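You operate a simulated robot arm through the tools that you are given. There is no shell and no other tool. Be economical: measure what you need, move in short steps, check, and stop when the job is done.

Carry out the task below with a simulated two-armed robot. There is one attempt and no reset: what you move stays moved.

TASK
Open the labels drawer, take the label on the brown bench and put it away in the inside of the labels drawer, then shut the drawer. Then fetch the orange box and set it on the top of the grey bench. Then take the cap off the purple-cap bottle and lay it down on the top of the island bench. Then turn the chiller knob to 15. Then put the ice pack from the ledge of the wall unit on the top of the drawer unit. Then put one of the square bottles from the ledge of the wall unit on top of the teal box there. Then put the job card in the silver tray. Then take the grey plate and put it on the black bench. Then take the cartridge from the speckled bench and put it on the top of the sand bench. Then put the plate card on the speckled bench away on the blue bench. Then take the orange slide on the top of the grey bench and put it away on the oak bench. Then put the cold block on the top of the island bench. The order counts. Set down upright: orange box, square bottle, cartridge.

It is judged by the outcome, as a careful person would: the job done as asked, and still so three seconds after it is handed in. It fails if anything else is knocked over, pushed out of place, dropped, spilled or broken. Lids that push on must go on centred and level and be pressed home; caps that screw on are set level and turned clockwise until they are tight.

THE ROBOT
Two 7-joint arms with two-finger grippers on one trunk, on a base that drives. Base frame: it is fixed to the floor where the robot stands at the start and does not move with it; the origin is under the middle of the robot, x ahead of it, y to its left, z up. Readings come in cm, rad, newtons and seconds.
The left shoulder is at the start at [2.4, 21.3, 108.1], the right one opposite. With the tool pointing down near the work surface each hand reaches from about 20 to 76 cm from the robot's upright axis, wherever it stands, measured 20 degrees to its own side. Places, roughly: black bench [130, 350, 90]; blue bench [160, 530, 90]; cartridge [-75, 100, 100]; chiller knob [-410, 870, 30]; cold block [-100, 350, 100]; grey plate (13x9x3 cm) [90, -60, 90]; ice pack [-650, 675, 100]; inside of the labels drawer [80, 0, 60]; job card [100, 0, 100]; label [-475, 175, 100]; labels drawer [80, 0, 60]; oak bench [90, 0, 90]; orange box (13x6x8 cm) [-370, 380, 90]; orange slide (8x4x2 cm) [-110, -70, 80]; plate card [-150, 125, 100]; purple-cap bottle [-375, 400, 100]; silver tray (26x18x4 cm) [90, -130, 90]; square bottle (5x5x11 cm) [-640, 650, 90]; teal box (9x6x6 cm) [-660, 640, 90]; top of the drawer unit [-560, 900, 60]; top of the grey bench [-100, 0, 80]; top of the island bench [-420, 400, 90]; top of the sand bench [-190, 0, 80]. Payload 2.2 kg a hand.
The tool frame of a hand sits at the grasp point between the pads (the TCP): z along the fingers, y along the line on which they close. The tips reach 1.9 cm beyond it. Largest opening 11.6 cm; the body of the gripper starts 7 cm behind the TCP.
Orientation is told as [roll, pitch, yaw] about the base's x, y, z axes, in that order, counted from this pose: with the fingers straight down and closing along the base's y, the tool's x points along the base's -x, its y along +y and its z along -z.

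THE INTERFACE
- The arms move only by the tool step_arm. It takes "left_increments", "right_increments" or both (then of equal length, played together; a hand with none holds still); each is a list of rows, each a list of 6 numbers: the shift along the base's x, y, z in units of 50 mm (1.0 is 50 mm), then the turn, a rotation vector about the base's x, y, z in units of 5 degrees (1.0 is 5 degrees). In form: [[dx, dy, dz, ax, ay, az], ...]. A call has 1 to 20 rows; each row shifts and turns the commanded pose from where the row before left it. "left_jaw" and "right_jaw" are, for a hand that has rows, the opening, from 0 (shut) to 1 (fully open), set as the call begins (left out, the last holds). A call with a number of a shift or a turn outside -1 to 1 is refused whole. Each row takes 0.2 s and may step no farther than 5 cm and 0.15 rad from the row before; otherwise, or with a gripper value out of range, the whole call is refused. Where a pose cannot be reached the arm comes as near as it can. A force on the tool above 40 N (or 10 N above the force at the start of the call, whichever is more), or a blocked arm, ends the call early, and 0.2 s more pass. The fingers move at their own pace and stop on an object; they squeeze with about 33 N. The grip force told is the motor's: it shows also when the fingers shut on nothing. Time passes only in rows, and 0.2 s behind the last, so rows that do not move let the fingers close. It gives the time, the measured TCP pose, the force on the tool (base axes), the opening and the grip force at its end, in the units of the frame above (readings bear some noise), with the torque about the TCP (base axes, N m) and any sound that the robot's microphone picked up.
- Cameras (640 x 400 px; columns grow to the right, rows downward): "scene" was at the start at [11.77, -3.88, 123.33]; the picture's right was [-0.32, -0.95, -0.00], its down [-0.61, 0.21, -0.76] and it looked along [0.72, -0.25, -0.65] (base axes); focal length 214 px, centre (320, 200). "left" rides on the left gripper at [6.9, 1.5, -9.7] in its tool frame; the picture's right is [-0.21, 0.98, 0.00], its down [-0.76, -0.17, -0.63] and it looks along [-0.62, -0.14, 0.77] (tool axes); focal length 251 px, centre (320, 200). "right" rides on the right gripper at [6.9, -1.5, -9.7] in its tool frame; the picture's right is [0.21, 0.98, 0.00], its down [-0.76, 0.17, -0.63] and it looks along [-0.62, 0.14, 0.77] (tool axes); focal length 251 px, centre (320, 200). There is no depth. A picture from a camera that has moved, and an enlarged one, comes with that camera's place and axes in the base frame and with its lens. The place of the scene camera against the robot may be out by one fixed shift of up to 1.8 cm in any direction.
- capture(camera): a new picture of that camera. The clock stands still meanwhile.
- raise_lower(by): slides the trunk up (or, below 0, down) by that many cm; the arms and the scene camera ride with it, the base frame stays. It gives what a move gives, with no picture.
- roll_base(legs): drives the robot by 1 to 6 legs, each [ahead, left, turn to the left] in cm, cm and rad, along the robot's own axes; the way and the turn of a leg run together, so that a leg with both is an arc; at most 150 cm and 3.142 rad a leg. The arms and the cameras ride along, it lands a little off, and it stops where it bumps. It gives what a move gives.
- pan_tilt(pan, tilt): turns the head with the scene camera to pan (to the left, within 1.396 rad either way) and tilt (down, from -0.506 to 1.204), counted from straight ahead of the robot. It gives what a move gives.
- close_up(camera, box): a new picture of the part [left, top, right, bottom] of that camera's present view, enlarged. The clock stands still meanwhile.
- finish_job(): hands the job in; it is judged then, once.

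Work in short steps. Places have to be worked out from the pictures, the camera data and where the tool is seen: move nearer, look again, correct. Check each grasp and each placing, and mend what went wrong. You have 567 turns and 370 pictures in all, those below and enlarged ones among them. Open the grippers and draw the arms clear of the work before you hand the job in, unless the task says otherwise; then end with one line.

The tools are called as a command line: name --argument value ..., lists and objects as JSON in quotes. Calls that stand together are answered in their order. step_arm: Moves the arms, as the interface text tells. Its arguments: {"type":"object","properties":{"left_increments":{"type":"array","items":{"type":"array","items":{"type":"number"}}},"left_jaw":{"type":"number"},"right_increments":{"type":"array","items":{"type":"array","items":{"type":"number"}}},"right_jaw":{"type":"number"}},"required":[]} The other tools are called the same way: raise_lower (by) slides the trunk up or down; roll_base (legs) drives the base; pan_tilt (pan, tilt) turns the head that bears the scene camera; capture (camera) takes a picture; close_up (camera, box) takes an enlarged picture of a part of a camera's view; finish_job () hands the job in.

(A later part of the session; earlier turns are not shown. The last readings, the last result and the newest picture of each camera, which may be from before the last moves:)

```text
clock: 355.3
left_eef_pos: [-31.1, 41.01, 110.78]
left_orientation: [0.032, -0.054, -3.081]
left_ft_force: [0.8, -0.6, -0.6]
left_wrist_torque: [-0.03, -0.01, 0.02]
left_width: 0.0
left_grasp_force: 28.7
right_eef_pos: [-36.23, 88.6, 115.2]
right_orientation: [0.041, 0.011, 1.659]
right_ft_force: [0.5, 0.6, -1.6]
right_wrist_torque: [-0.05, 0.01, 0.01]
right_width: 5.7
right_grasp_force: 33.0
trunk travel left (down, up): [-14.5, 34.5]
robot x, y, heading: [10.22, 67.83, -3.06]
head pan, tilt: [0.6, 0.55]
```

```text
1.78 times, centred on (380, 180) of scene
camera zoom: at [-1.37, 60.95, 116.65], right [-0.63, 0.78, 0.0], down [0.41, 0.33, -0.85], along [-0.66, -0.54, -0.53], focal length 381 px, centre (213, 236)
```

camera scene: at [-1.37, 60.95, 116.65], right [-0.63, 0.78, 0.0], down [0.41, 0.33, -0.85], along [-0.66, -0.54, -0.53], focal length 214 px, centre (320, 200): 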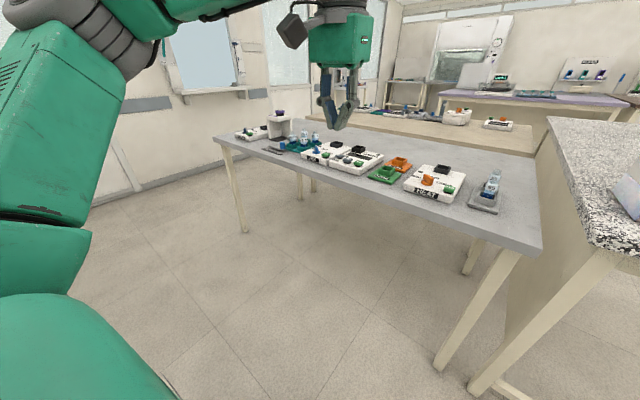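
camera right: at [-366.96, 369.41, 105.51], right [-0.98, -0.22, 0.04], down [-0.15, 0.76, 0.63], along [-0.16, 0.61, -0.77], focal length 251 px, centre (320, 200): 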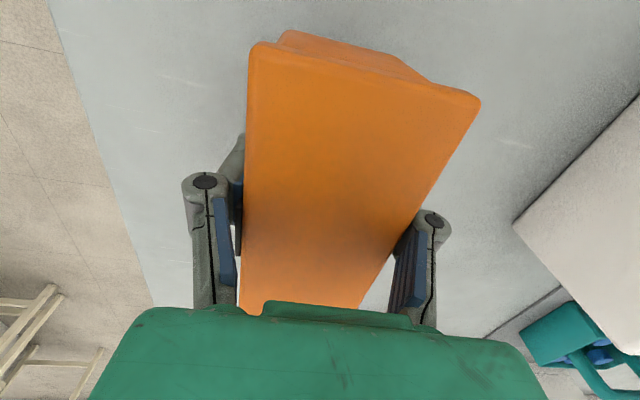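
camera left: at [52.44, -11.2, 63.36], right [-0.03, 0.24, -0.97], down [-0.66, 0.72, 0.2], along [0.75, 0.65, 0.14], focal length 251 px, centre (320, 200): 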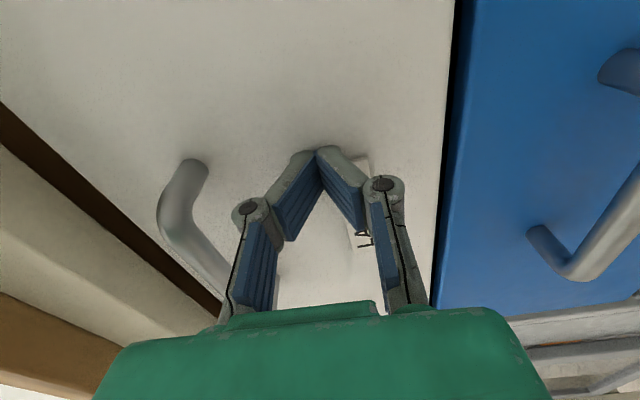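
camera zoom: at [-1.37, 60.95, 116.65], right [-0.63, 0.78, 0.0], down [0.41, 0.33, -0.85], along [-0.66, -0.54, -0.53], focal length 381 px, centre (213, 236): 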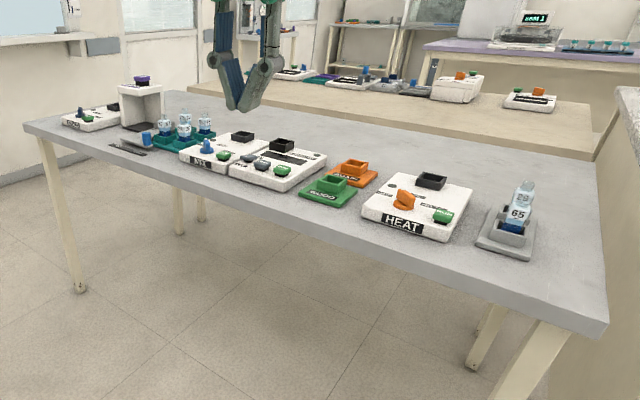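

The back-right area of the grey bench (about [-118, 60]) is free. I align and drive up to the bench.

roll_base --legs '[[0, 30, -0.08], [40, 0, 0], [20, 0, 0]]'

pan_tilt --pan -0.2 --tilt 0.75

capture --camera "scene"

```text
clock: 360.7
left_eef_pos: [-91.88, 16.74, 111.18]
left_orientation: [0.05, -0.052, 3.121]
left_ft_force: [-0.1, 1.6, 1.0]
left_wrist_torque: [-0.14, -0.01, -0.04]
left_width: 0.01
left_grasp_force: 28.5
right_eef_pos: [-93.34, 64.66, 114.82]
right_orientation: [0.044, 0.027, 1.58]
right_ft_force: [-0.6, 2.0, -1.0]
right_wrist_torque: [-0.14, -0.02, 0.05]
right_width: 5.7
right_grasp_force: 33.1
trunk travel left (down, up): [-14.5, 34.5]
robot x, y, heading: [-48.49, 38.28, -3.142]
head pan, tilt: [0.6, 0.55]
```

```text
clock: 361.8
left_eef_pos: [-91.65, 12.45, 110.41]
left_orientation: [0.015, -0.055, 3.128]
left_ft_force: [-0.4, -0.4, -0.1]
left_wrist_torque: [0.1, -0.01, 0.01]
left_width: 0.01
left_grasp_force: 28.8
right_eef_pos: [-93.08, 60.41, 115.66]
right_orientation: [0.043, -0.006, 1.582]
right_ft_force: [0.7, -0.4, -1.2]
right_wrist_torque: [0.03, 0.02, 0.01]
right_width: 5.71
right_grasp_force: 33.7
trunk travel left (down, up): [-14.5, 34.5]
robot x, y, heading: [-48.58, 37.98, -3.147]
head pan, tilt: [-0.201, 0.75]
```

```text
284 pictures are left
camera scene: at [-61.34, 37.17, 114.92], right [0.2, 0.98, 0.02], down [0.67, -0.12, -0.73], along [-0.72, 0.15, -0.68], focal length 214 px, centre (320, 200)
```

scene: 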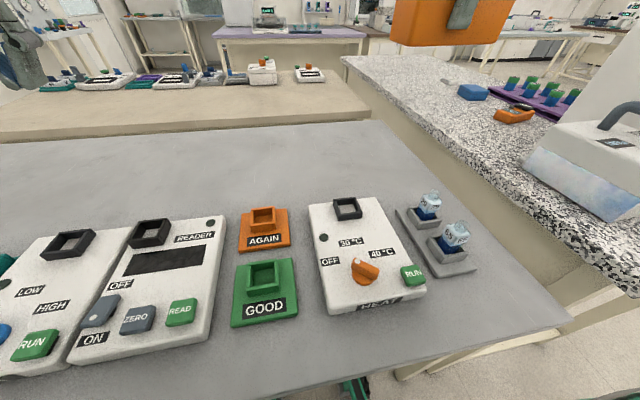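

Plenty of free space at [-114, 56]. I move out and down gradually.

step_arm --right_increments '[[-0.2, -0.05, -0.2, 0, 0, 0], [-0.2, -0.05, -0.2, 0, 0, 0], [-0.25, -0.05, -0.25, 0, 0, 0], [-0.25, -0.05, -0.25, 0, 0, 0], [-0.25, -0.05, -0.25, 0, 0, 0], [-0.25, -0.05, -0.25, 0, 0, 0], [-0.25, -0.05, -0.25, 0, 0, 0], [-0.25, -0.05, -0.25, 0, 0, 0], [-0.25, -0.05, -0.25, 0, 0, 0], [-0.25, -0.05, -0.25, 0, 0, 0], [-0.25, -0.05, -0.25, 0, 0, 0], [-0.25, -0.05, -0.25, 0, 0, 0], [-0.25, -0.05, -0.25, 0, 0, 0], [-0.25, 0, -0.25, 0, 0, 0], [-0.25, 0, -0.25, 0, 0, 0], [-0.25, 0, -0.25, 0, 0, 0], [0, 0, 0, 0, 0, 0], [0, 0, 0, 0, 0, 0]]'

capture --camera "scene"

capture --camera "right"

```text
clock: 365.6
left_eef_pos: [-91.65, 15.6, 110.93]
left_orientation: [0.04, -0.055, 3.122]
left_ft_force: [-1.2, 0.4, -0.7]
left_wrist_torque: [-0.04, 0.02, 0.05]
left_width: 0.0
left_grasp_force: 29.1
right_eef_pos: [-112.38, 60.27, 95.64]
right_orientation: [0.044, 0.017, 1.579]
right_ft_force: [-0.3, 0.8, -1.3]
right_wrist_torque: [-0.01, 0.02, 0.0]
right_width: 5.7
right_grasp_force: 33.0
trunk travel left (down, up): [-14.5, 34.5]
robot x, y, heading: [-48.13, 38.62, -3.142]
head pan, tilt: [-0.201, 0.75]
```

```text
283 pictures are left
camera scene: at [-61.48, 40.31, 114.88], right [0.2, 0.98, -0.01], down [0.67, -0.14, -0.73], along [-0.71, 0.14, -0.69], focal length 214 px, centre (320, 200)
```

scene: 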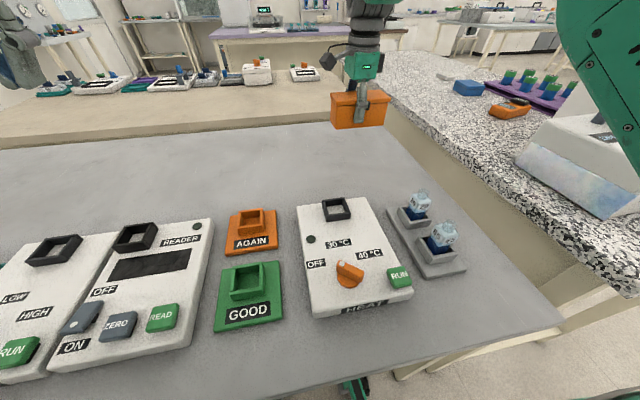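

```text
282 pictures are left
camera right: at [-110.45, 53.53, 105.43], right [-0.97, -0.22, 0.05], down [-0.14, 0.77, 0.63], along [-0.17, 0.6, -0.78], focal length 251 px, centre (320, 200)
```

right: 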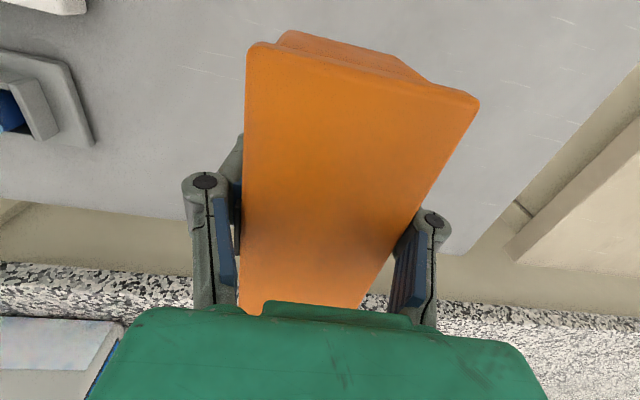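

I shift 4 cm toward −y and lower in steps to contact.

step_arm --right_increments '[[-0.05, -0.2, -0.25, 0, 0, 0], [-0.05, -0.2, -0.25, 0, 0, 0], [-0.05, -0.2, -0.25, 0, 0, 0], [-0.05, -0.2, -0.25, 0, 0, 0], [0, 0, -0.25, 0, 0, 0], [0, 0, -0.25, 0, 0, 0], [0, 0, -0.25, 0, 0, 0], [0, 0, -0.25, 0, 0, 0], [0, 0, 0, 0, 0, 0]]'

step_arm --right_increments '[[0, 0, -0.15, 0, 0, 0], [0, 0, -0.15, 0, 0, 0], [0, 0, 0, 0, 0, 0]]'

capture --camera "right"

```text
clock: 367.6
left_eef_pos: [-91.62, 13.97, 110.68]
left_orientation: [0.026, -0.057, 3.125]
left_ft_force: [0.0, -0.7, -0.2]
left_wrist_torque: [0.01, -0.01, 0.03]
left_width: 0.0
left_grasp_force: 28.8
right_eef_pos: [-113.64, 54.89, 85.8]
right_orientation: [0.046, 0.004, 1.582]
right_ft_force: [-0.3, 0.1, -1.6]
right_wrist_torque: [0.03, -0.02, 0.0]
right_width: 5.68
right_grasp_force: 33.4
trunk travel left (down, up): [-14.5, 34.5]
robot x, y, heading: [-48.15, 38.39, -3.139]
head pan, tilt: [-0.201, 0.75]
```

```text
clock: 368.4
left_eef_pos: [-91.58, 14.26, 110.75]
left_orientation: [0.028, -0.056, 3.125]
left_ft_force: [0.1, 0.1, -1.0]
left_wrist_torque: [0.04, -0.02, -0.01]
left_width: 0.0
left_grasp_force: 28.8
right_eef_pos: [-113.51, 55.1, 84.41]
right_orientation: [0.043, 0.005, 1.581]
right_ft_force: [0.2, -0.4, -1.1]
right_wrist_torque: [-0.03, -0.04, 0.0]
right_width: 5.72
right_grasp_force: 33.7
trunk travel left (down, up): [-14.5, 34.5]
robot x, y, heading: [-48.34, 38.65, -3.14]
head pan, tilt: [-0.201, 0.75]
```

```text
281 pictures are left
camera right: at [-111.41, 48.24, 94.03], right [-0.97, -0.22, 0.04], down [-0.15, 0.76, 0.63], along [-0.18, 0.61, -0.77], focal length 251 px, centre (320, 200)
```

right: 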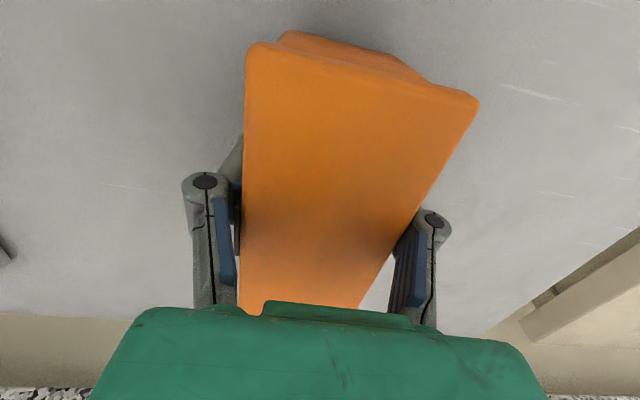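

step_arm --right_increments '[[0, 0, -0.1, 0, 0, 0], [0, 0, -0.1, 0, 0, 0], [0, 0, 0, 0, 0, 0]]'

step_arm --right_increments '[[0, 0, -0.1, 0, 0, 0], [0, 0, 0, 0, 0, 0]]'

step_arm --right_increments '[[0, 0, -0.1, 0, 0, 0], [0, 0, 0, 0, 0, 0]]'

step_arm --right_increments '[[0, 0, -0.1, 0, 0, 0], [0, 0, 0, 0, 0, 0]]'

```text
clock: 369.2
left_eef_pos: [-91.35, 14.51, 110.94]
left_orientation: [0.03, -0.056, 3.125]
left_ft_force: [0.7, 0.2, 0.9]
left_wrist_torque: [-0.02, -0.01, 0.02]
left_width: 0.0
left_grasp_force: 28.4
right_eef_pos: [-113.56, 55.51, 83.73]
right_orientation: [0.052, 0.007, 1.579]
right_ft_force: [-4.9, 2.8, 25.4]
right_wrist_torque: [-0.1, -0.53, -0.04]
right_width: 5.72
right_grasp_force: 32.6
trunk travel left (down, up): [-14.5, 34.5]
robot x, y, heading: [-48.52, 38.64, -3.145]
head pan, tilt: [-0.201, 0.75]
```

```text
clock: 369.8
left_eef_pos: [-91.51, 14.5, 110.77]
left_orientation: [0.03, -0.056, 3.123]
left_ft_force: [-0.3, -0.1, 0.0]
left_wrist_torque: [-0.02, -0.01, 0.0]
left_width: 0.0
left_grasp_force: 28.5
right_eef_pos: [-113.43, 55.46, 83.14]
right_orientation: [0.051, 0.005, 1.58]
right_ft_force: [-3.4, 2.6, 23.8]
right_wrist_torque: [0.05, -0.35, 0.01]
right_width: 5.73
right_grasp_force: 32.6
trunk travel left (down, up): [-14.5, 34.5]
robot x, y, heading: [-48.69, 38.57, -3.136]
head pan, tilt: [-0.201, 0.75]
```

```text
clock: 370.4
left_eef_pos: [-91.58, 14.41, 110.84]
left_orientation: [0.028, -0.058, 3.124]
left_ft_force: [-0.6, 0.0, 0.0]
left_wrist_torque: [-0.02, 0.02, -0.02]
left_width: 0.01
left_grasp_force: 29.0
right_eef_pos: [-113.49, 55.32, 82.96]
right_orientation: [0.052, 0.007, 1.582]
right_ft_force: [-5.0, 1.4, 33.5]
right_wrist_torque: [0.02, -0.69, 0.07]
right_width: 5.69
right_grasp_force: 33.1
trunk travel left (down, up): [-14.5, 34.5]
robot x, y, heading: [-48.05, 38.62, -3.146]
head pan, tilt: [-0.201, 0.75]
```

```text
clock: 370.8
left_eef_pos: [-91.48, 14.67, 110.83]
left_orientation: [0.033, -0.057, 3.124]
left_ft_force: [-0.3, -0.1, 0.2]
left_wrist_torque: [-0.03, -0.04, 0.01]
left_width: 0.0
left_grasp_force: 28.4
right_eef_pos: [-113.64, 55.38, 82.88]
right_orientation: [0.058, 0.008, 1.581]
right_ft_force: [5.7, -2.2, 18.3]
right_wrist_torque: [0.52, -0.75, -0.2]
right_width: 5.74
right_grasp_force: 32.9
trunk travel left (down, up): [-14.5, 34.5]
robot x, y, heading: [-48.41, 38.68, -3.144]
head pan, tilt: [-0.201, 0.75]
stopped in row 2 (right hand): the force on the tool passed its limit at 46 N (the readings are from after the stop); the commanded pose is now the measured one
```

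Contact made. I release and rise.

step_arm --right_increments '[[0, 0, 0, 0, 0, 0], [0, 0, 0, 0, 0, 0], [0, 0, 0, 0, 0, 0]]' --right_jaw 0.85

step_arm --right_increments '[[0, 0, 0.2, 0, 0, 0], [0, 0, 0.3, 0, 0, 0], [0, 0, 0.3, 0, 0, 0], [0, 0, 0.3, 0, 0, 0], [0, 0, 0.4, 0, 0, 0], [0.1, 0, 0.4, 0, 0, 0], [0.2, 0, 0.4, 0, 0, 0], [0.2, 0, 0.4, 0, 0, 0], [0.3, 0, 0.4, 0, 0, 0], [0.3, 0, 0.4, 0, 0, 0], [0.3, 0, 0.4, 0, 0, 0], [0.3, 0, 0.4, 0, 0, 0], [0.3, 0, 0.4, 0, 0, 0], [0.3, 0, 0.4, 0, 0, 0], [0.3, 0, 0.4, 0, 0, 0], [0.3, 0, 0.4, 0, 0, 0], [0, 0, 0, 0, 0, 0]]'

capture --camera "scene"

```text
clock: 371.6
left_eef_pos: [-91.52, 14.68, 110.95]
left_orientation: [0.032, -0.055, 3.125]
left_ft_force: [0.5, -0.1, 0.4]
left_wrist_torque: [0.03, 0.01, 0.03]
left_width: 0.0
left_grasp_force: 28.2
right_eef_pos: [-113.62, 55.5, 82.62]
right_orientation: [0.055, 0.01, 1.582]
right_ft_force: [0.3, 0.4, 0.5]
right_wrist_torque: [0.01, -0.01, 0.0]
right_width: 9.85
right_grasp_force: 0.0
trunk travel left (down, up): [-14.5, 34.5]
robot x, y, heading: [-48.58, 38.49, -3.142]
head pan, tilt: [-0.201, 0.75]
```

```text
clock: 375.2
left_eef_pos: [-91.55, 14.64, 110.85]
left_orientation: [0.03, -0.056, 3.124]
left_ft_force: [0.2, -0.8, 1.0]
left_wrist_torque: [-0.05, 0.01, -0.04]
left_width: 0.02
left_grasp_force: 28.5
right_eef_pos: [-98.98, 55.67, 112.06]
right_orientation: [0.052, 0.008, 1.581]
right_ft_force: [-0.1, -0.3, -0.4]
right_wrist_torque: [-0.01, -0.07, 0.01]
right_width: 9.86
right_grasp_force: 0.0
trunk travel left (down, up): [-14.5, 34.5]
robot x, y, heading: [-48.43, 38.31, -3.136]
head pan, tilt: [-0.201, 0.75]
```

```text
280 pictures are left
camera scene: at [-61.43, 39.17, 114.9], right [0.2, 0.98, 0.0], down [0.67, -0.13, -0.73], along [-0.71, 0.15, -0.68], focal length 214 px, centre (320, 200)
```

scene: 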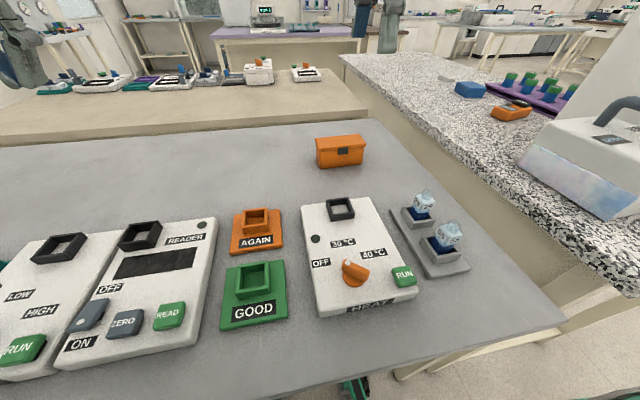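

The orange box stands upright on the grey bench. Now back to the island for the bottle cap: I reverse the route.

roll_base --legs '[[-55, 0, 0], [0, -105, 0], [0, -100, 0]]'

roll_base --legs '[[150, 0, 0]]'

```text
clock: 388.1
left_eef_pos: [-34.41, 218.49, 110.7]
left_orientation: [0.024, -0.057, 3.1]
left_ft_force: [-0.2, 0.2, 0.1]
left_wrist_torque: [0.06, -0.01, 0.01]
left_width: 0.0
left_grasp_force: 28.6
right_eef_pos: [-40.58, 259.5, 112.18]
right_orientation: [0.056, 0.001, 1.554]
right_ft_force: [0.6, -0.5, 0.1]
right_wrist_torque: [0.03, 0.0, -0.03]
right_width: 9.86
right_grasp_force: 0.2
trunk travel left (down, up): [-14.5, 34.5]
robot x, y, heading: [9.21, 241.84, 3.113]
head pan, tilt: [-0.201, 0.75]
```

```text
clock: 395.6
left_eef_pos: [-186.37, 218.87, 110.9]
left_orientation: [0.024, -0.057, 3.129]
left_ft_force: [0.3, -0.2, 0.5]
left_wrist_torque: [0.02, -0.05, -0.01]
left_width: 0.01
left_grasp_force: 28.2
right_eef_pos: [-193.91, 259.64, 112.21]
right_orientation: [0.057, 0.003, 1.585]
right_ft_force: [0.0, -1.1, -0.1]
right_wrist_torque: [0.05, -0.04, -0.02]
right_width: 9.85
right_grasp_force: 0.0
trunk travel left (down, up): [-14.5, 34.5]
robot x, y, heading: [-143.94, 243.42, -3.134]
head pan, tilt: [-0.201, 0.75]
```

roll_base --legs '[[146, 0, -0.008], [0, -125, 0]]'

pan_tilt --pan -0.25 --tilt 0.55

step_arm --left_increments '[[0, 0, 0, 0, 0, 0], [0, 0, 0, 0, 0, 0], [0, 0, 0, 0, 0, 0], [0, 0, 0, 0, 0, 0], [0, 0, 0, 0, 0, 0], [0, 0, 0, 0, 0, 0]]'

capture --camera "scene"

```text
clock: 408.8
left_eef_pos: [-337.63, 337.33, 110.94]
left_orientation: [0.024, -0.062, -3.103]
left_ft_force: [-0.4, -0.3, 0.6]
left_wrist_torque: [0.05, 0.0, 0.0]
left_width: 0.01
left_grasp_force: 28.8
right_eef_pos: [-347.21, 377.79, 112.41]
right_orientation: [0.061, 0.002, 1.636]
right_ft_force: [0.6, -0.9, 0.5]
right_wrist_torque: [0.03, 0.0, 0.0]
right_width: 9.82
right_grasp_force: 0.0
trunk travel left (down, up): [-14.5, 34.5]
robot x, y, heading: [-296.44, 363.78, -3.093]
head pan, tilt: [-0.201, 0.75]
```

```text
clock: 409.5
left_eef_pos: [-337.37, 337.36, 111.06]
left_orientation: [0.028, -0.063, -3.103]
left_ft_force: [0.6, 0.1, 1.1]
left_wrist_torque: [0.04, 0.06, -0.01]
left_width: 0.0
left_grasp_force: 28.5
right_eef_pos: [-346.85, 377.65, 112.42]
right_orientation: [0.06, 0.003, 1.639]
right_ft_force: [-0.6, -1.3, -0.9]
right_wrist_torque: [0.06, 0.01, 0.0]
right_width: 9.86
right_grasp_force: 0.1
trunk travel left (down, up): [-14.5, 34.5]
robot x, y, heading: [-296.45, 363.9, -3.083]
head pan, tilt: [-0.25, 0.55]
```

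```text
clock: 410.9
left_eef_pos: [-337.32, 338.32, 111.25]
left_orientation: [0.032, -0.063, -3.104]
left_ft_force: [0.5, -0.3, 0.9]
left_wrist_torque: [0.02, 0.01, 0.0]
left_width: 0.0
left_grasp_force: 29.1
right_eef_pos: [-346.99, 378.69, 112.56]
right_orientation: [0.064, 0.012, 1.635]
right_ft_force: [0.3, -0.1, 0.1]
right_wrist_torque: [0.04, 0.01, 0.0]
right_width: 9.87
right_grasp_force: 0.0
trunk travel left (down, up): [-14.5, 34.5]
robot x, y, heading: [-296.44, 364.12, -3.092]
head pan, tilt: [-0.25, 0.55]
```

```text
279 pictures are left
camera scene: at [-310.03, 364.8, 116.65], right [0.19, 0.98, 0.0], down [0.52, -0.1, -0.85], along [-0.83, 0.17, -0.53], focal length 214 px, centre (320, 200)
```

scene: 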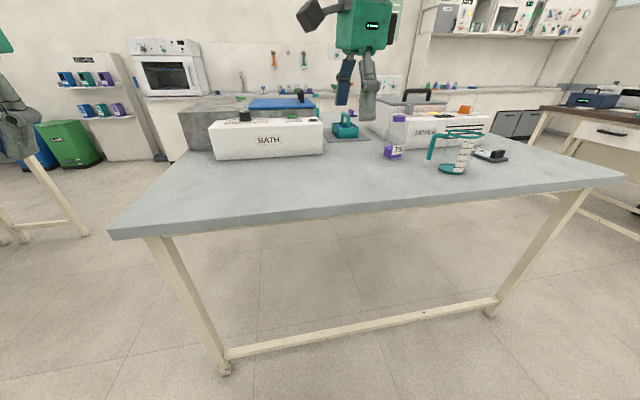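

close_up --camera "scene" --box '[340, 90, 500, 190]'

```text
4.00 times, centred on (420, 140) of scene
camera zoom: at [-310.03, 364.8, 116.65], right [0.19, 0.98, 0.0], down [0.52, -0.1, -0.85], along [-0.83, 0.17, -0.53], focal length 858 px, centre (-80, 440)
```

zoom: 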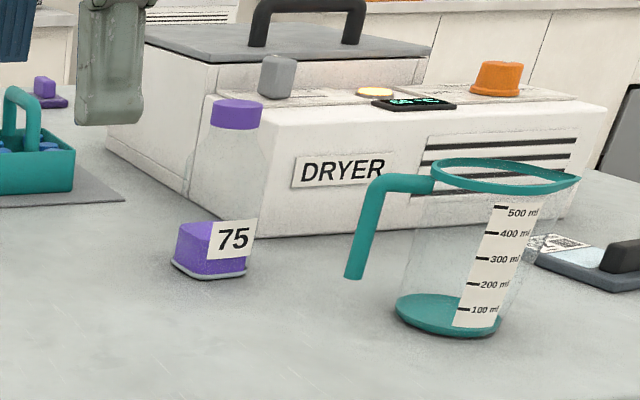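

The bottle stands near [-378, 406], cap top z≈103, cap ≈4.4 cm wide; the pitcher is on its +y side. Plan: left hand holds the body from the −y side, right hand unscrews from above. I reposition the base.

roll_base --legs '[[0, -32, -0.05], [22, 0, 0]]'

step_arm --left_increments '[[0, 0, 0, 0, 0, -1], [0, 0, 0, 0, 0, -1], [0, 0, 0, 0, 0, -1], [0, 0, 0, 0, 0, -1], [0, 0, 0, 0, 0, -1], [0, 0, 0, 0, 0, -1], [0, 0, 0, 0, 0, -1], [0, 0, 0, 0, 0, -1], [0, 0, 0, 0, 0, -1], [0, 0, 0, 0, 0, -1], [0, 0, 0, 0, 0, -1], [0, 0, 0, 0, 0, -1], [0, 0, 0, 0, 0, -1], [0, 0, 0, 0, 0, -1], [0, 0, 0, 0, 0, -1], [0, 0, 0, 0, 0, -1], [0, 0, 0, 0, 0, -1], [0, 0, 0, 0, 0, -1]]' --left_jaw 1

capture --camera "scene"

capture --camera "right"

```text
clock: 414.4
left_eef_pos: [-361.98, 373.19, 111.25]
left_orientation: [0.036, -0.061, 3.122]
left_ft_force: [-1.4, 0.6, -0.2]
left_wrist_torque: [-0.05, -0.02, 0.0]
left_width: 0.0
left_grasp_force: 28.3
right_eef_pos: [-369.07, 414.08, 112.29]
right_orientation: [0.06, 0.014, 1.581]
right_ft_force: [0.8, 0.2, -0.9]
right_wrist_torque: [-0.02, -0.04, 0.0]
right_width: 9.89
right_grasp_force: 0.1
trunk travel left (down, up): [-14.5, 34.5]
robot x, y, heading: [-319.66, 396.45, 3.136]
head pan, tilt: [-0.25, 0.55]
```

```text
clock: 418.2
left_eef_pos: [-350.57, 381.32, 106.79]
left_orientation: [0.027, -0.057, 1.55]
left_ft_force: [-0.4, -0.9, -0.3]
left_wrist_torque: [-0.04, 0.05, -0.03]
left_width: 11.61
left_grasp_force: 0.0
left hand out of reach, approached as far as the arm can: row 12, 13, 14, 15, 16, 17, 18
right_eef_pos: [-368.86, 414.42, 112.51]
right_orientation: [0.063, 0.014, 1.578]
right_ft_force: [-0.3, 1.2, 0.2]
right_wrist_torque: [-0.11, 0.03, 0.01]
right_width: 9.87
right_grasp_force: 0.1
trunk travel left (down, up): [-14.5, 34.5]
robot x, y, heading: [-319.52, 396.58, 3.138]
head pan, tilt: [-0.25, 0.55]
```

```text
277 pictures are left
camera scene: at [-332.96, 398.26, 116.65], right [0.25, 0.97, 0.0], down [0.51, -0.13, -0.85], along [-0.82, 0.21, -0.53], focal length 214 px, centre (320, 200)
```

scene: 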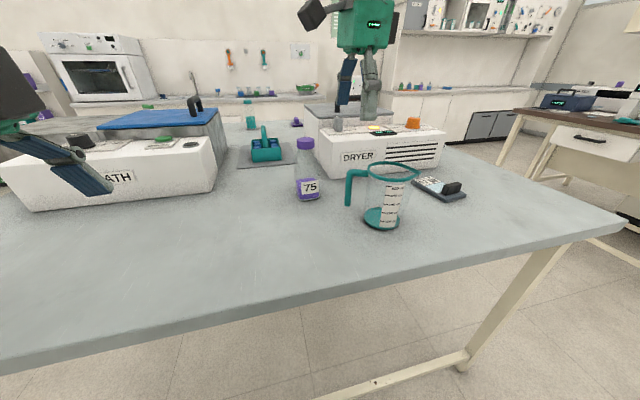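

```text
276 pictures are left
camera right: at [-366.59, 407.67, 122.18], right [-0.97, -0.22, 0.07], down [-0.13, 0.76, 0.63], along [-0.19, 0.61, -0.77], focal length 251 px, centre (320, 200)
```

right: 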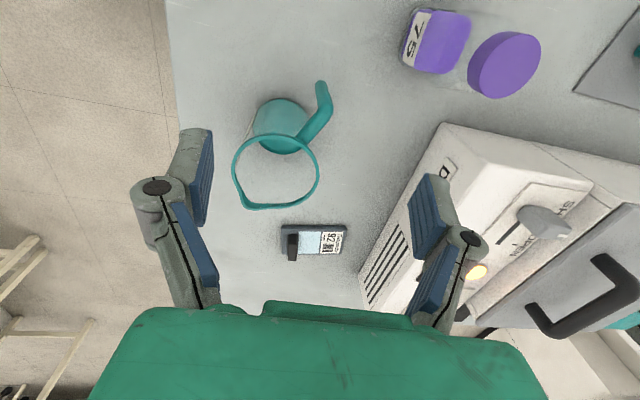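

Refined: bottle at [-382, 408]. The left wrist nearly reaches its yaw limit; I try tilting it toward +y, as that may ease it.

step_arm --left_increments '[[0, 0, 0, 1, 0, 0], [0, 0, 0, 1, 0, 0], [0, 0, 0, 1, 0, 0], [0, 0, 0, 1, 0, 0], [0, 0, 0, 1, 0, 0], [0, 0, 0, 1, 0, 0], [0, 0, 0, 1, 0, 0], [0, 0, 0, 1, 0, 0], [0, 0, 0, 1, 0, 0], [0, 0, 0, 1, 0, 0], [0, 0, 0, 1, 0, 0], [0, 0, 0, 1, 0, 0]]'

capture --camera "left"

```text
clock: 420.8
left_eef_pos: [-346.16, 387.63, 108.12]
left_orientation: [0.059, -1.105, 1.533]
left_ft_force: [-0.2, 0.8, 0.4]
left_wrist_torque: [0.02, -0.04, 0.02]
left_width: 11.59
left_grasp_force: 0.1
left hand out of reach, approached as far as the arm can: row 6, 7, 8, 9, 10, 11, 12
right_eef_pos: [-368.9, 414.35, 112.53]
right_orientation: [0.065, 0.014, 1.579]
right_ft_force: [-0.2, 0.3, 0.6]
right_wrist_torque: [0.02, -0.04, 0.03]
right_width: 9.87
right_grasp_force: 0.2
trunk travel left (down, up): [-14.5, 34.5]
robot x, y, heading: [-319.53, 396.7, 3.136]
head pan, tilt: [-0.25, 0.55]
```

```text
275 pictures are left
camera left: at [-347.52, 375.78, 106.17], right [-0.97, 0.08, 0.22], down [0.2, -0.22, 0.96], along [0.12, 0.97, 0.2], focal length 251 px, centre (320, 200)
```

left: 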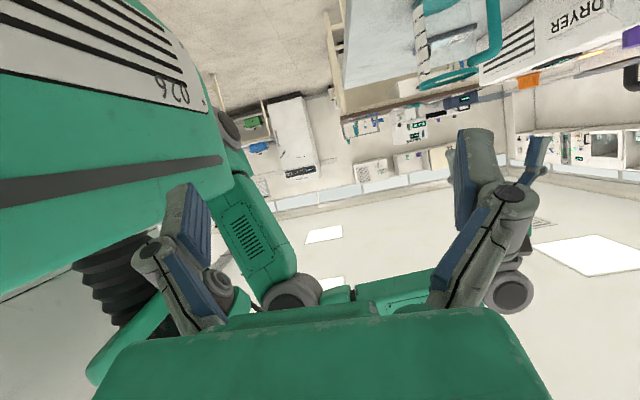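

step_arm --left_increments '[[-0.5, -0.3, -0.1, 0, 0, 0], [-0.5, -0.3, -0.1, 0, 0, 0], [-0.5, 0, -0.1, 0, 0, 0], [-0.5, 0, -0.1, 0, 0, 0], [0, 0, 0, 0, 0, 0]]'

capture --camera "scene"

```text
clock: 422.0
left_eef_pos: [-350.1, 390.57, 108.58]
left_orientation: [0.108, -1.105, 1.498]
left_ft_force: [-0.5, 0.4, -0.4]
left_wrist_torque: [-0.01, 0.0, 0.01]
left_width: 11.61
left_grasp_force: 0.0
left hand out of reach, approached as far as the arm can: row 1, 2, 3, 4
right_eef_pos: [-368.02, 413.47, 113.18]
right_orientation: [0.07, 0.009, 1.579]
right_ft_force: [0.2, -0.1, -0.2]
right_wrist_torque: [-0.01, 0.03, -0.04]
right_width: 9.84
right_grasp_force: 0.0
trunk travel left (down, up): [-14.5, 34.5]
robot x, y, heading: [-319.43, 396.16, 3.14]
head pan, tilt: [-0.25, 0.55]
```

```text
274 pictures are left
camera scene: at [-331.85, 398.23, 116.95], right [0.25, 0.97, -0.01], down [0.5, -0.14, -0.85], along [-0.83, 0.21, -0.52], focal length 214 px, centre (320, 200)
```

scene: 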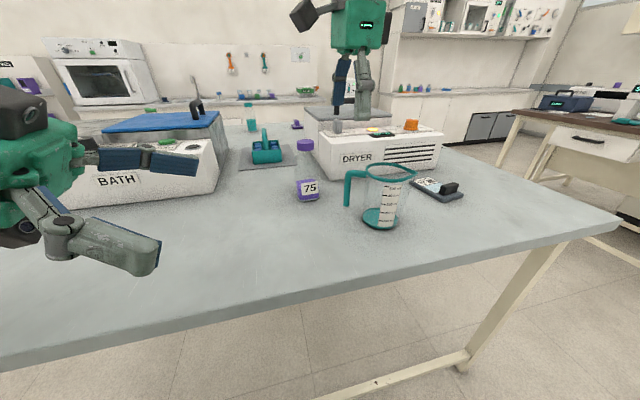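

The left arm can't reach in that orientation. Better: I'll lift the closed bottle by its cap with the right hand into the free area at −y, then hold it from the front with the left. First I restore the left hand.

step_arm --left_increments '[[0.2, 0, 0, -1, 0, 0], [0.2, 0, 0, -1, 0, 0], [0.2, 0, 0, -1, 0, 0], [0.2, 0, 0, -1, 0, 0], [0.2, 0, 0, -1, 0, 0], [0.2, 0, 0, -1, 0, 0], [0.2, 0, 0, -1, 0, 0], [0.2, 0, 0, -1, 0, 0], [0.2, 0, 0, -1, 0, 0], [0.2, 0, 0, -1, 0, 0], [0, 0, 0, -1, 0, 0], [0, 0, 0, -1, 0, 0]]'

step_arm --left_increments '[[0, 0, 0, 0, 0, 1], [0, 0, 0, 0, 0, 1], [0, 0, 0, 0, 0, 1], [0, 0, 0, 0, 0, 1], [0, 0, 0, 0, 0, 1], [0, 0, 0, 0, 0, 1], [0, 0, 0, 0, 0, 1], [0, 0, 0, 0, 0, 1], [0, 0, 0, 0, 0, 1], [0, 0, 0, 0, 0, 1], [0, 0, 0, 0, 0, 1], [0, 0, 0, 0, 0, 1], [0, 0, 0, 0, 0, 1], [0, 0, 0, 0, 0, 1], [0, 0, 0, 0, 0, 1], [0, 0, 0, 0, 0, 1], [0, 0, 0, 0, 0, 1], [0, 0, 0, 0, 0, 1], [0, 0, 0, 0, 0, 0]]'

capture --camera "right"

```text
clock: 424.6
left_eef_pos: [-340.79, 390.47, 107.78]
left_orientation: [0.026, -0.064, 1.55]
left_ft_force: [0.2, 0.2, 0.2]
left_wrist_torque: [0.02, 0.0, 0.01]
left_width: 11.58
left_grasp_force: 0.1
right_eef_pos: [-368.82, 412.97, 112.6]
right_orientation: [0.064, 0.003, 1.579]
right_ft_force: [-0.5, -0.1, -0.6]
right_wrist_torque: [-0.02, 0.01, 0.04]
right_width: 9.88
right_grasp_force: 0.1
trunk travel left (down, up): [-14.5, 34.5]
robot x, y, heading: [-319.49, 396.56, 3.141]
head pan, tilt: [-0.25, 0.55]
```

```text
clock: 428.6
left_eef_pos: [-340.65, 390.27, 107.73]
left_orientation: [0.027, -0.067, 3.125]
left_ft_force: [-0.1, 0.3, 0.5]
left_wrist_torque: [0.01, -0.03, -0.01]
left_width: 11.61
left_grasp_force: 0.0
right_eef_pos: [-368.8, 413.03, 112.71]
right_orientation: [0.063, 0.004, 1.578]
right_ft_force: [-0.5, 0.2, 0.2]
right_wrist_torque: [0.0, 0.01, -0.02]
right_width: 9.85
right_grasp_force: 0.0
trunk travel left (down, up): [-14.5, 34.5]
robot x, y, heading: [-319.12, 396.08, 3.137]
head pan, tilt: [-0.25, 0.55]
```

```text
273 pictures are left
camera right: at [-366.6, 406.15, 122.24], right [-0.97, -0.22, 0.06], down [-0.13, 0.76, 0.64], along [-0.19, 0.61, -0.77], focal length 251 px, centre (320, 200)
```

right: 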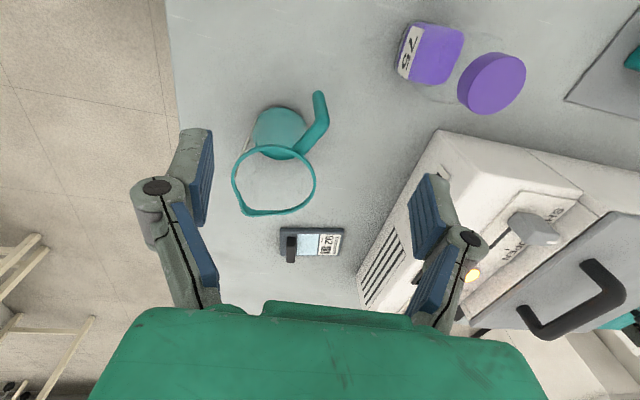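

I move the left hand aside and bring the right hand over the cap at [-381.6, 408.1], levelling its tilt.

step_arm --left_increments '[[-0.2, -0.5, 0.1, 0, 0.3, 0], [-0.2, -0.5, 0.1, 0, 0.3, 0], [-0.2, -0.5, 0.1, 0, 0.2, 0], [-0.2, -0.5, 0.1, 0, 0, 0], [-0.2, -0.5, 0, 0, 0, 0], [-0.2, -0.5, 0, 0, 0, 0], [0, 0, 0, 0, 0, 0]]'

step_arm --right_increments '[[-0.25, -0.1, 0, -0.2, 0, 0], [-0.25, -0.1, 0, -0.2, 0, 0], [-0.25, -0.1, 0, -0.2, 0, 0], [-0.25, -0.1, 0, -0.12, 0, 0], [-0.25, -0.1, 0, 0, 0, 0], [-0.25, -0.1, 0, 0, 0, 0], [-0.25, -0.1, 0, 0, 0, 0], [-0.25, -0.1, 0, 0, 0, 0], [-0.25, -0.1, 0, 0, 0, 0], [-0.25, -0.08, 0, 0, 0, 0], [0, 0, 0, 0, 0, 0], [0, 0, 0, 0, 0, 0]]'

capture --camera "right"

```text
clock: 430.2
left_eef_pos: [-346.92, 375.43, 109.61]
left_orientation: [0.027, -0.133, 3.124]
left_ft_force: [0.4, -0.2, -0.3]
left_wrist_torque: [0.0, 0.0, 0.02]
left_width: 11.58
left_grasp_force: 0.0
right_eef_pos: [-368.83, 412.97, 112.66]
right_orientation: [0.065, 0.004, 1.58]
right_ft_force: [0.0, 0.3, 0.8]
right_wrist_torque: [-0.02, 0.02, 0.0]
right_width: 9.89
right_grasp_force: 0.0
trunk travel left (down, up): [-14.5, 34.5]
robot x, y, heading: [-319.18, 396.43, 3.138]
head pan, tilt: [-0.25, 0.55]
```

```text
clock: 432.8
left_eef_pos: [-346.91, 375.3, 109.57]
left_orientation: [0.028, -0.134, 3.123]
left_ft_force: [-0.4, -0.3, -0.5]
left_wrist_torque: [-0.01, -0.02, 0.02]
left_width: 11.6
left_grasp_force: 0.1
right_eef_pos: [-381.57, 408.05, 112.89]
right_orientation: [0.063, 0.067, 1.578]
right_ft_force: [0.1, 0.1, -0.7]
right_wrist_torque: [-0.02, 0.01, -0.02]
right_width: 9.85
right_grasp_force: 0.1
trunk travel left (down, up): [-14.5, 34.5]
robot x, y, heading: [-319.4, 396.47, 3.137]
head pan, tilt: [-0.25, 0.55]
```

```text
272 pictures are left
camera right: at [-379.37, 401.82, 122.88], right [-0.97, -0.22, 0.08], down [-0.13, 0.8, 0.59], along [-0.19, 0.56, -0.8], focal length 251 px, centre (320, 200)
```

right: 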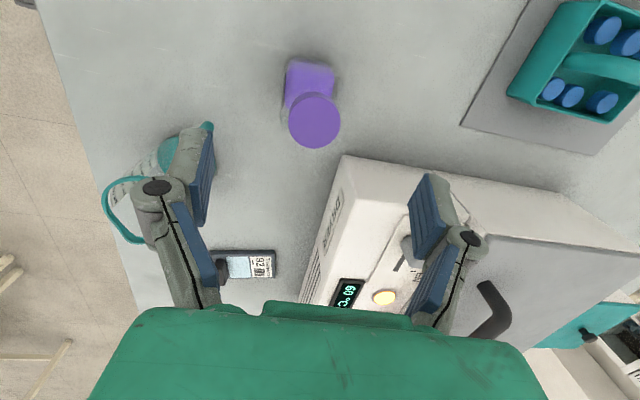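

I correct the orientation signs and lower onto the cap.

step_arm --left_increments '[[0, 0, 0, 0.1, -0.5, 0], [0, 0, 0, 0.1, -0.5, 0], [0, 0, 0, 0.1, -0.5, 0]]' --right_increments '[[-0.03, 0, 0, 0.25, -0.24, 0], [-0.03, 0, 0, 0.25, -0.24, 0], [0, 0, 0, 0.25, -0.24, 0]]' --right_jaw 0.75

step_arm --right_increments '[[0, 0, -0.3, 0, 0, 0], [0, 0, -0.3, 0, 0, 0], [0, 0, -0.3, 0, 0, 0], [0, 0, -0.3, 0, 0, 0], [0, 0, -0.3, 0, 0, 0], [0, 0, -0.3, 0, 0, 0], [0, 0, -0.2, 0, 0, 0], [0, 0, 0, 0, 0, 0]]'

capture --camera "right"

close_up --camera "scene" --box '[250, 70, 450, 230]'

```text
clock: 433.6
left_eef_pos: [-346.55, 375.31, 109.75]
left_orientation: [0.0, -0.007, 3.124]
left_ft_force: [0.4, 0.3, 0.3]
left_wrist_torque: [-0.02, 0.03, 0.0]
left_width: 11.59
left_grasp_force: 0.0
right_eef_pos: [-380.23, 408.15, 112.47]
right_orientation: [0.004, 0.0, 1.575]
right_ft_force: [0.1, -0.1, -0.4]
right_wrist_torque: [-0.01, 0.04, 0.03]
right_width: 8.71
right_grasp_force: 0.1
right hand out of reach, approached as far as the arm can: row 3
trunk travel left (down, up): [-14.5, 34.5]
robot x, y, heading: [-319.04, 396.28, 3.139]
head pan, tilt: [-0.25, 0.55]
```

```text
clock: 435.4
left_eef_pos: [-346.86, 375.35, 109.58]
left_orientation: [0.0, -0.005, 3.123]
left_ft_force: [-0.6, 0.2, -0.3]
left_wrist_torque: [0.02, -0.01, 0.05]
left_width: 11.59
left_grasp_force: 0.0
right_eef_pos: [-380.29, 408.08, 101.97]
right_orientation: [0.001, 0.0, 1.576]
right_ft_force: [-0.1, -0.6, 0.6]
right_wrist_torque: [0.01, -0.01, 0.01]
right_width: 8.68
right_grasp_force: 0.0
trunk travel left (down, up): [-14.5, 34.5]
robot x, y, heading: [-319.44, 396.0, 3.134]
head pan, tilt: [-0.25, 0.55]
```

```text
271 pictures are left
camera right: at [-378.74, 401.27, 111.66], right [-0.98, -0.22, 0.0], down [-0.17, 0.76, 0.63], along [-0.14, 0.62, -0.77], focal length 251 px, centre (320, 200)
```

right: 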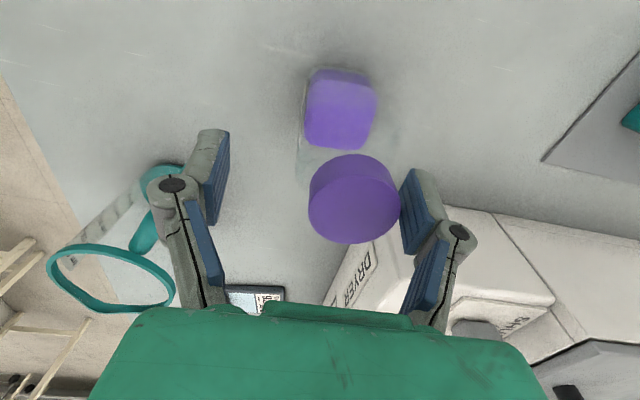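

```text
2.50 times, centred on (350, 150) of scene
camera zoom: at [-332.99, 397.48, 116.65], right [0.25, 0.97, 0.0], down [0.51, -0.13, -0.85], along [-0.82, 0.21, -0.53], focal length 536 px, centre (245, 325)
```

zoom: 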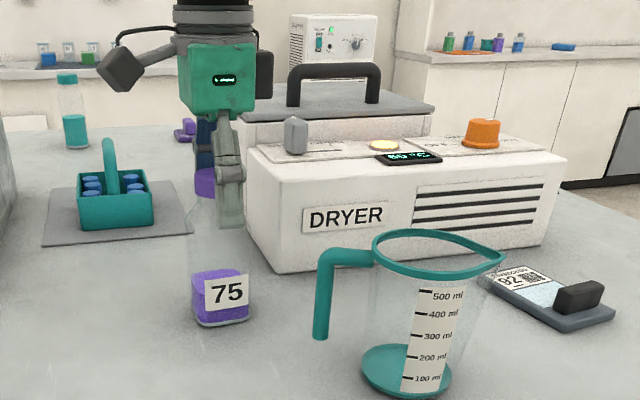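

I centre on the cap (−1.4 cm in x) and close gently.

step_arm --right_increments '[[-0.15, -0.06, 0, 0, 0, 0], [-0.13, -0.04, 0, 0, 0, 0], [0, 0, 0, 0, 0, 0]]'

step_arm --right_increments '[[0, 0, 0, 0, 0, 0], [0, 0, 0, 0, 0, 0], [0, 0, 0, 0, 0, 0], [0, 0, 0, 0, 0, 0]]' --right_jaw 0

capture --camera "right"

```text
clock: 436.2
left_eef_pos: [-346.74, 375.34, 109.6]
left_orientation: [-0.003, -0.006, 3.124]
left_ft_force: [0.3, 0.5, -0.3]
left_wrist_torque: [0.0, 0.05, 0.0]
left_width: 11.62
left_grasp_force: 0.0
right_eef_pos: [-381.94, 407.72, 102.09]
right_orientation: [0.002, 0.001, 1.575]
right_ft_force: [0.5, -0.1, -0.4]
right_wrist_torque: [0.03, -0.01, -0.01]
right_width: 8.7
right_grasp_force: 0.1
trunk travel left (down, up): [-14.5, 34.5]
robot x, y, heading: [-319.44, 396.35, 3.142]
head pan, tilt: [-0.25, 0.55]
```

```text
clock: 437.2
left_eef_pos: [-346.82, 375.38, 109.62]
left_orientation: [-0.001, -0.004, 3.124]
left_ft_force: [0.8, 0.7, 0.2]
left_wrist_torque: [0.01, 0.05, 0.02]
left_width: 11.61
left_grasp_force: 0.1
right_eef_pos: [-382.04, 407.61, 102.06]
right_orientation: [0.003, 0.001, 1.576]
right_ft_force: [-0.8, 0.7, 1.0]
right_wrist_torque: [0.13, 0.07, 0.02]
right_width: 3.6
right_grasp_force: 33.3
trunk travel left (down, up): [-14.5, 34.5]
robot x, y, heading: [-319.8, 396.49, 3.141]
head pan, tilt: [-0.25, 0.55]
```

```text
269 pictures are left
camera right: at [-380.29, 400.81, 111.78], right [-0.98, -0.22, 0.0], down [-0.17, 0.76, 0.63], along [-0.14, 0.62, -0.77], focal length 251 px, centre (320, 200)
```

right: 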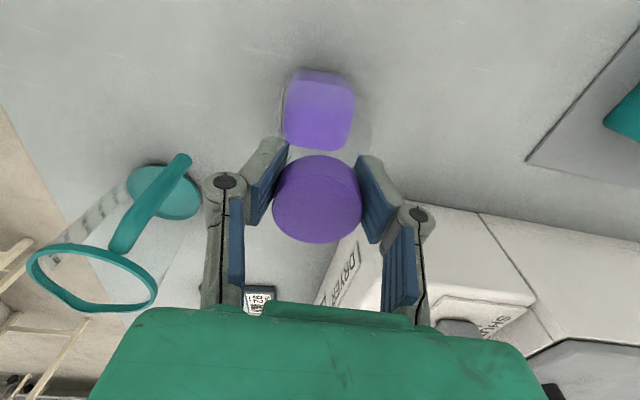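

Cap gripped (3.6 cm). I lift the bottle slightly to see it holds.

step_arm --right_increments '[[0, 0, 0.1, 0, 0, 0], [0, 0, 0.15, 0, 0, 0], [0, 0, 0.15, 0, 0, 0], [0, 0, 0.2, 0, 0, 0], [0, 0, 0, 0, 0, 0]]'

close_up --camera "scene" --box '[250, 70, 450, 230]'

```text
clock: 438.4
left_eef_pos: [-346.84, 375.26, 109.68]
left_orientation: [-0.001, -0.004, 3.124]
left_ft_force: [0.4, -0.4, 0.2]
left_wrist_torque: [0.0, 0.0, -0.01]
left_width: 11.61
left_grasp_force: 0.0
right_eef_pos: [-381.82, 407.82, 104.9]
right_orientation: [-0.001, 0.0, 1.575]
right_ft_force: [0.3, -0.7, -0.8]
right_wrist_torque: [-0.02, 0.0, 0.01]
right_width: 3.55
right_grasp_force: 33.0
trunk travel left (down, up): [-14.5, 34.5]
robot x, y, heading: [-319.52, 396.78, 3.139]
head pan, tilt: [-0.25, 0.55]
```

```text
2.50 times, centred on (350, 150) of scene
camera zoom: at [-333.04, 397.49, 116.64], right [0.25, 0.97, 0.0], down [0.51, -0.13, -0.85], along [-0.82, 0.21, -0.53], focal length 536 px, centre (245, 325)
```

zoom: 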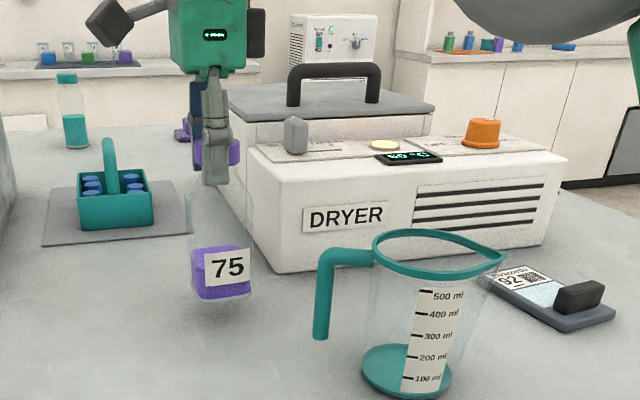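

The bottle hangs vertical. I raise it a bit, strafe the base 22 cm to −y, then set it down in the free area.

step_arm --right_increments '[[0, 0, 0.2, 0, 0, 0], [0, 0, 0.2, 0, 0, 0], [0, 0, 0.2, 0, 0, 0], [0, 0, 0.2, 0, 0, 0], [0.2, -0.1, 0.1, 0, 0, 0], [0.3, -0.1, 0, 0, 0, 0], [0.3, -0.1, 0, 0, 0, 0], [0.3, -0.1, 0, 0, 0, 0], [0.3, 0, 0, 0, 0, 0], [0, 0, 0, 0, 0, 0]]'

roll_base --legs '[[0, 22, 0]]'

step_arm --right_increments '[[0, 0, 0, 0, 0, 0], [0, 0, 0, 0, 0, 0], [0, 0, 0, 0, 0, 0], [0, 0, 0, 0, 0, 0], [0, 0, 0, 0, 0, 0], [0, 0, 0, 0, 0, 0], [0, 0, 0, 0, 0, 0], [0, 0, 0, 0, 0, 0], [0, 0, 0, 0, 0, 0], [0, 0, 0, 0, 0, 0], [0, 0, 0, 0, 0, 0], [0, 0, 0, 0, 0, 0]]'

capture --camera "scene"

```text
clock: 440.6
left_eef_pos: [-346.86, 375.22, 109.66]
left_orientation: [-0.001, -0.004, 3.124]
left_ft_force: [-0.8, -0.3, 0.3]
left_wrist_torque: [-0.03, 0.01, 0.0]
left_width: 11.59
left_grasp_force: 0.1
right_eef_pos: [-374.81, 405.76, 109.58]
right_orientation: [0.004, 0.004, 1.575]
right_ft_force: [0.4, 0.5, -1.2]
right_wrist_torque: [0.0, 0.03, -0.05]
right_width: 3.57
right_grasp_force: 32.9
trunk travel left (down, up): [-14.5, 34.5]
robot x, y, heading: [-319.46, 396.24, 3.137]
head pan, tilt: [-0.25, 0.55]
```

```text
clock: 442.3
left_eef_pos: [-346.86, 353.25, 109.73]
left_orientation: [0.005, -0.003, 3.125]
left_ft_force: [0.2, 1.3, -0.1]
left_wrist_torque: [0.0, 0.0, 0.02]
left_width: 11.61
left_grasp_force: 0.0
right_eef_pos: [-374.86, 383.56, 109.47]
right_orientation: [0.0, 0.007, 1.577]
right_ft_force: [0.2, 0.7, -1.3]
right_wrist_torque: [-0.04, 0.01, 0.01]
right_width: 3.56
right_grasp_force: 33.5
trunk travel left (down, up): [-14.5, 34.5]
robot x, y, heading: [-319.32, 373.72, 3.141]
head pan, tilt: [-0.25, 0.55]
```

```text
clock: 444.9
left_eef_pos: [-346.6, 353.23, 109.84]
left_orientation: [0.005, -0.007, 3.126]
left_ft_force: [-0.3, 0.4, -0.5]
left_wrist_torque: [0.01, -0.01, 0.01]
left_width: 11.6
left_grasp_force: 0.1
right_eef_pos: [-374.73, 383.55, 109.6]
right_orientation: [0.004, 0.007, 1.577]
right_ft_force: [-0.7, -0.4, -1.7]
right_wrist_torque: [-0.01, 0.0, 0.01]
right_width: 3.54
right_grasp_force: 33.1
trunk travel left (down, up): [-14.5, 34.5]
robot x, y, heading: [-319.54, 373.47, 3.145]
head pan, tilt: [-0.25, 0.55]
```

```text
267 pictures are left
camera scene: at [-333.05, 374.89, 116.65], right [0.25, 0.97, 0.0], down [0.51, -0.13, -0.85], along [-0.82, 0.21, -0.53], focal length 214 px, centre (320, 200)
```

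scene: 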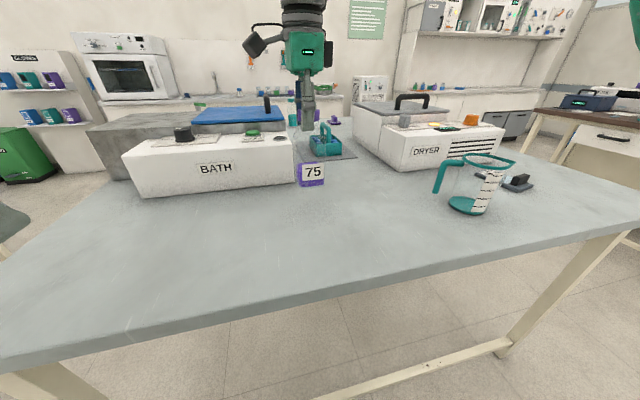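

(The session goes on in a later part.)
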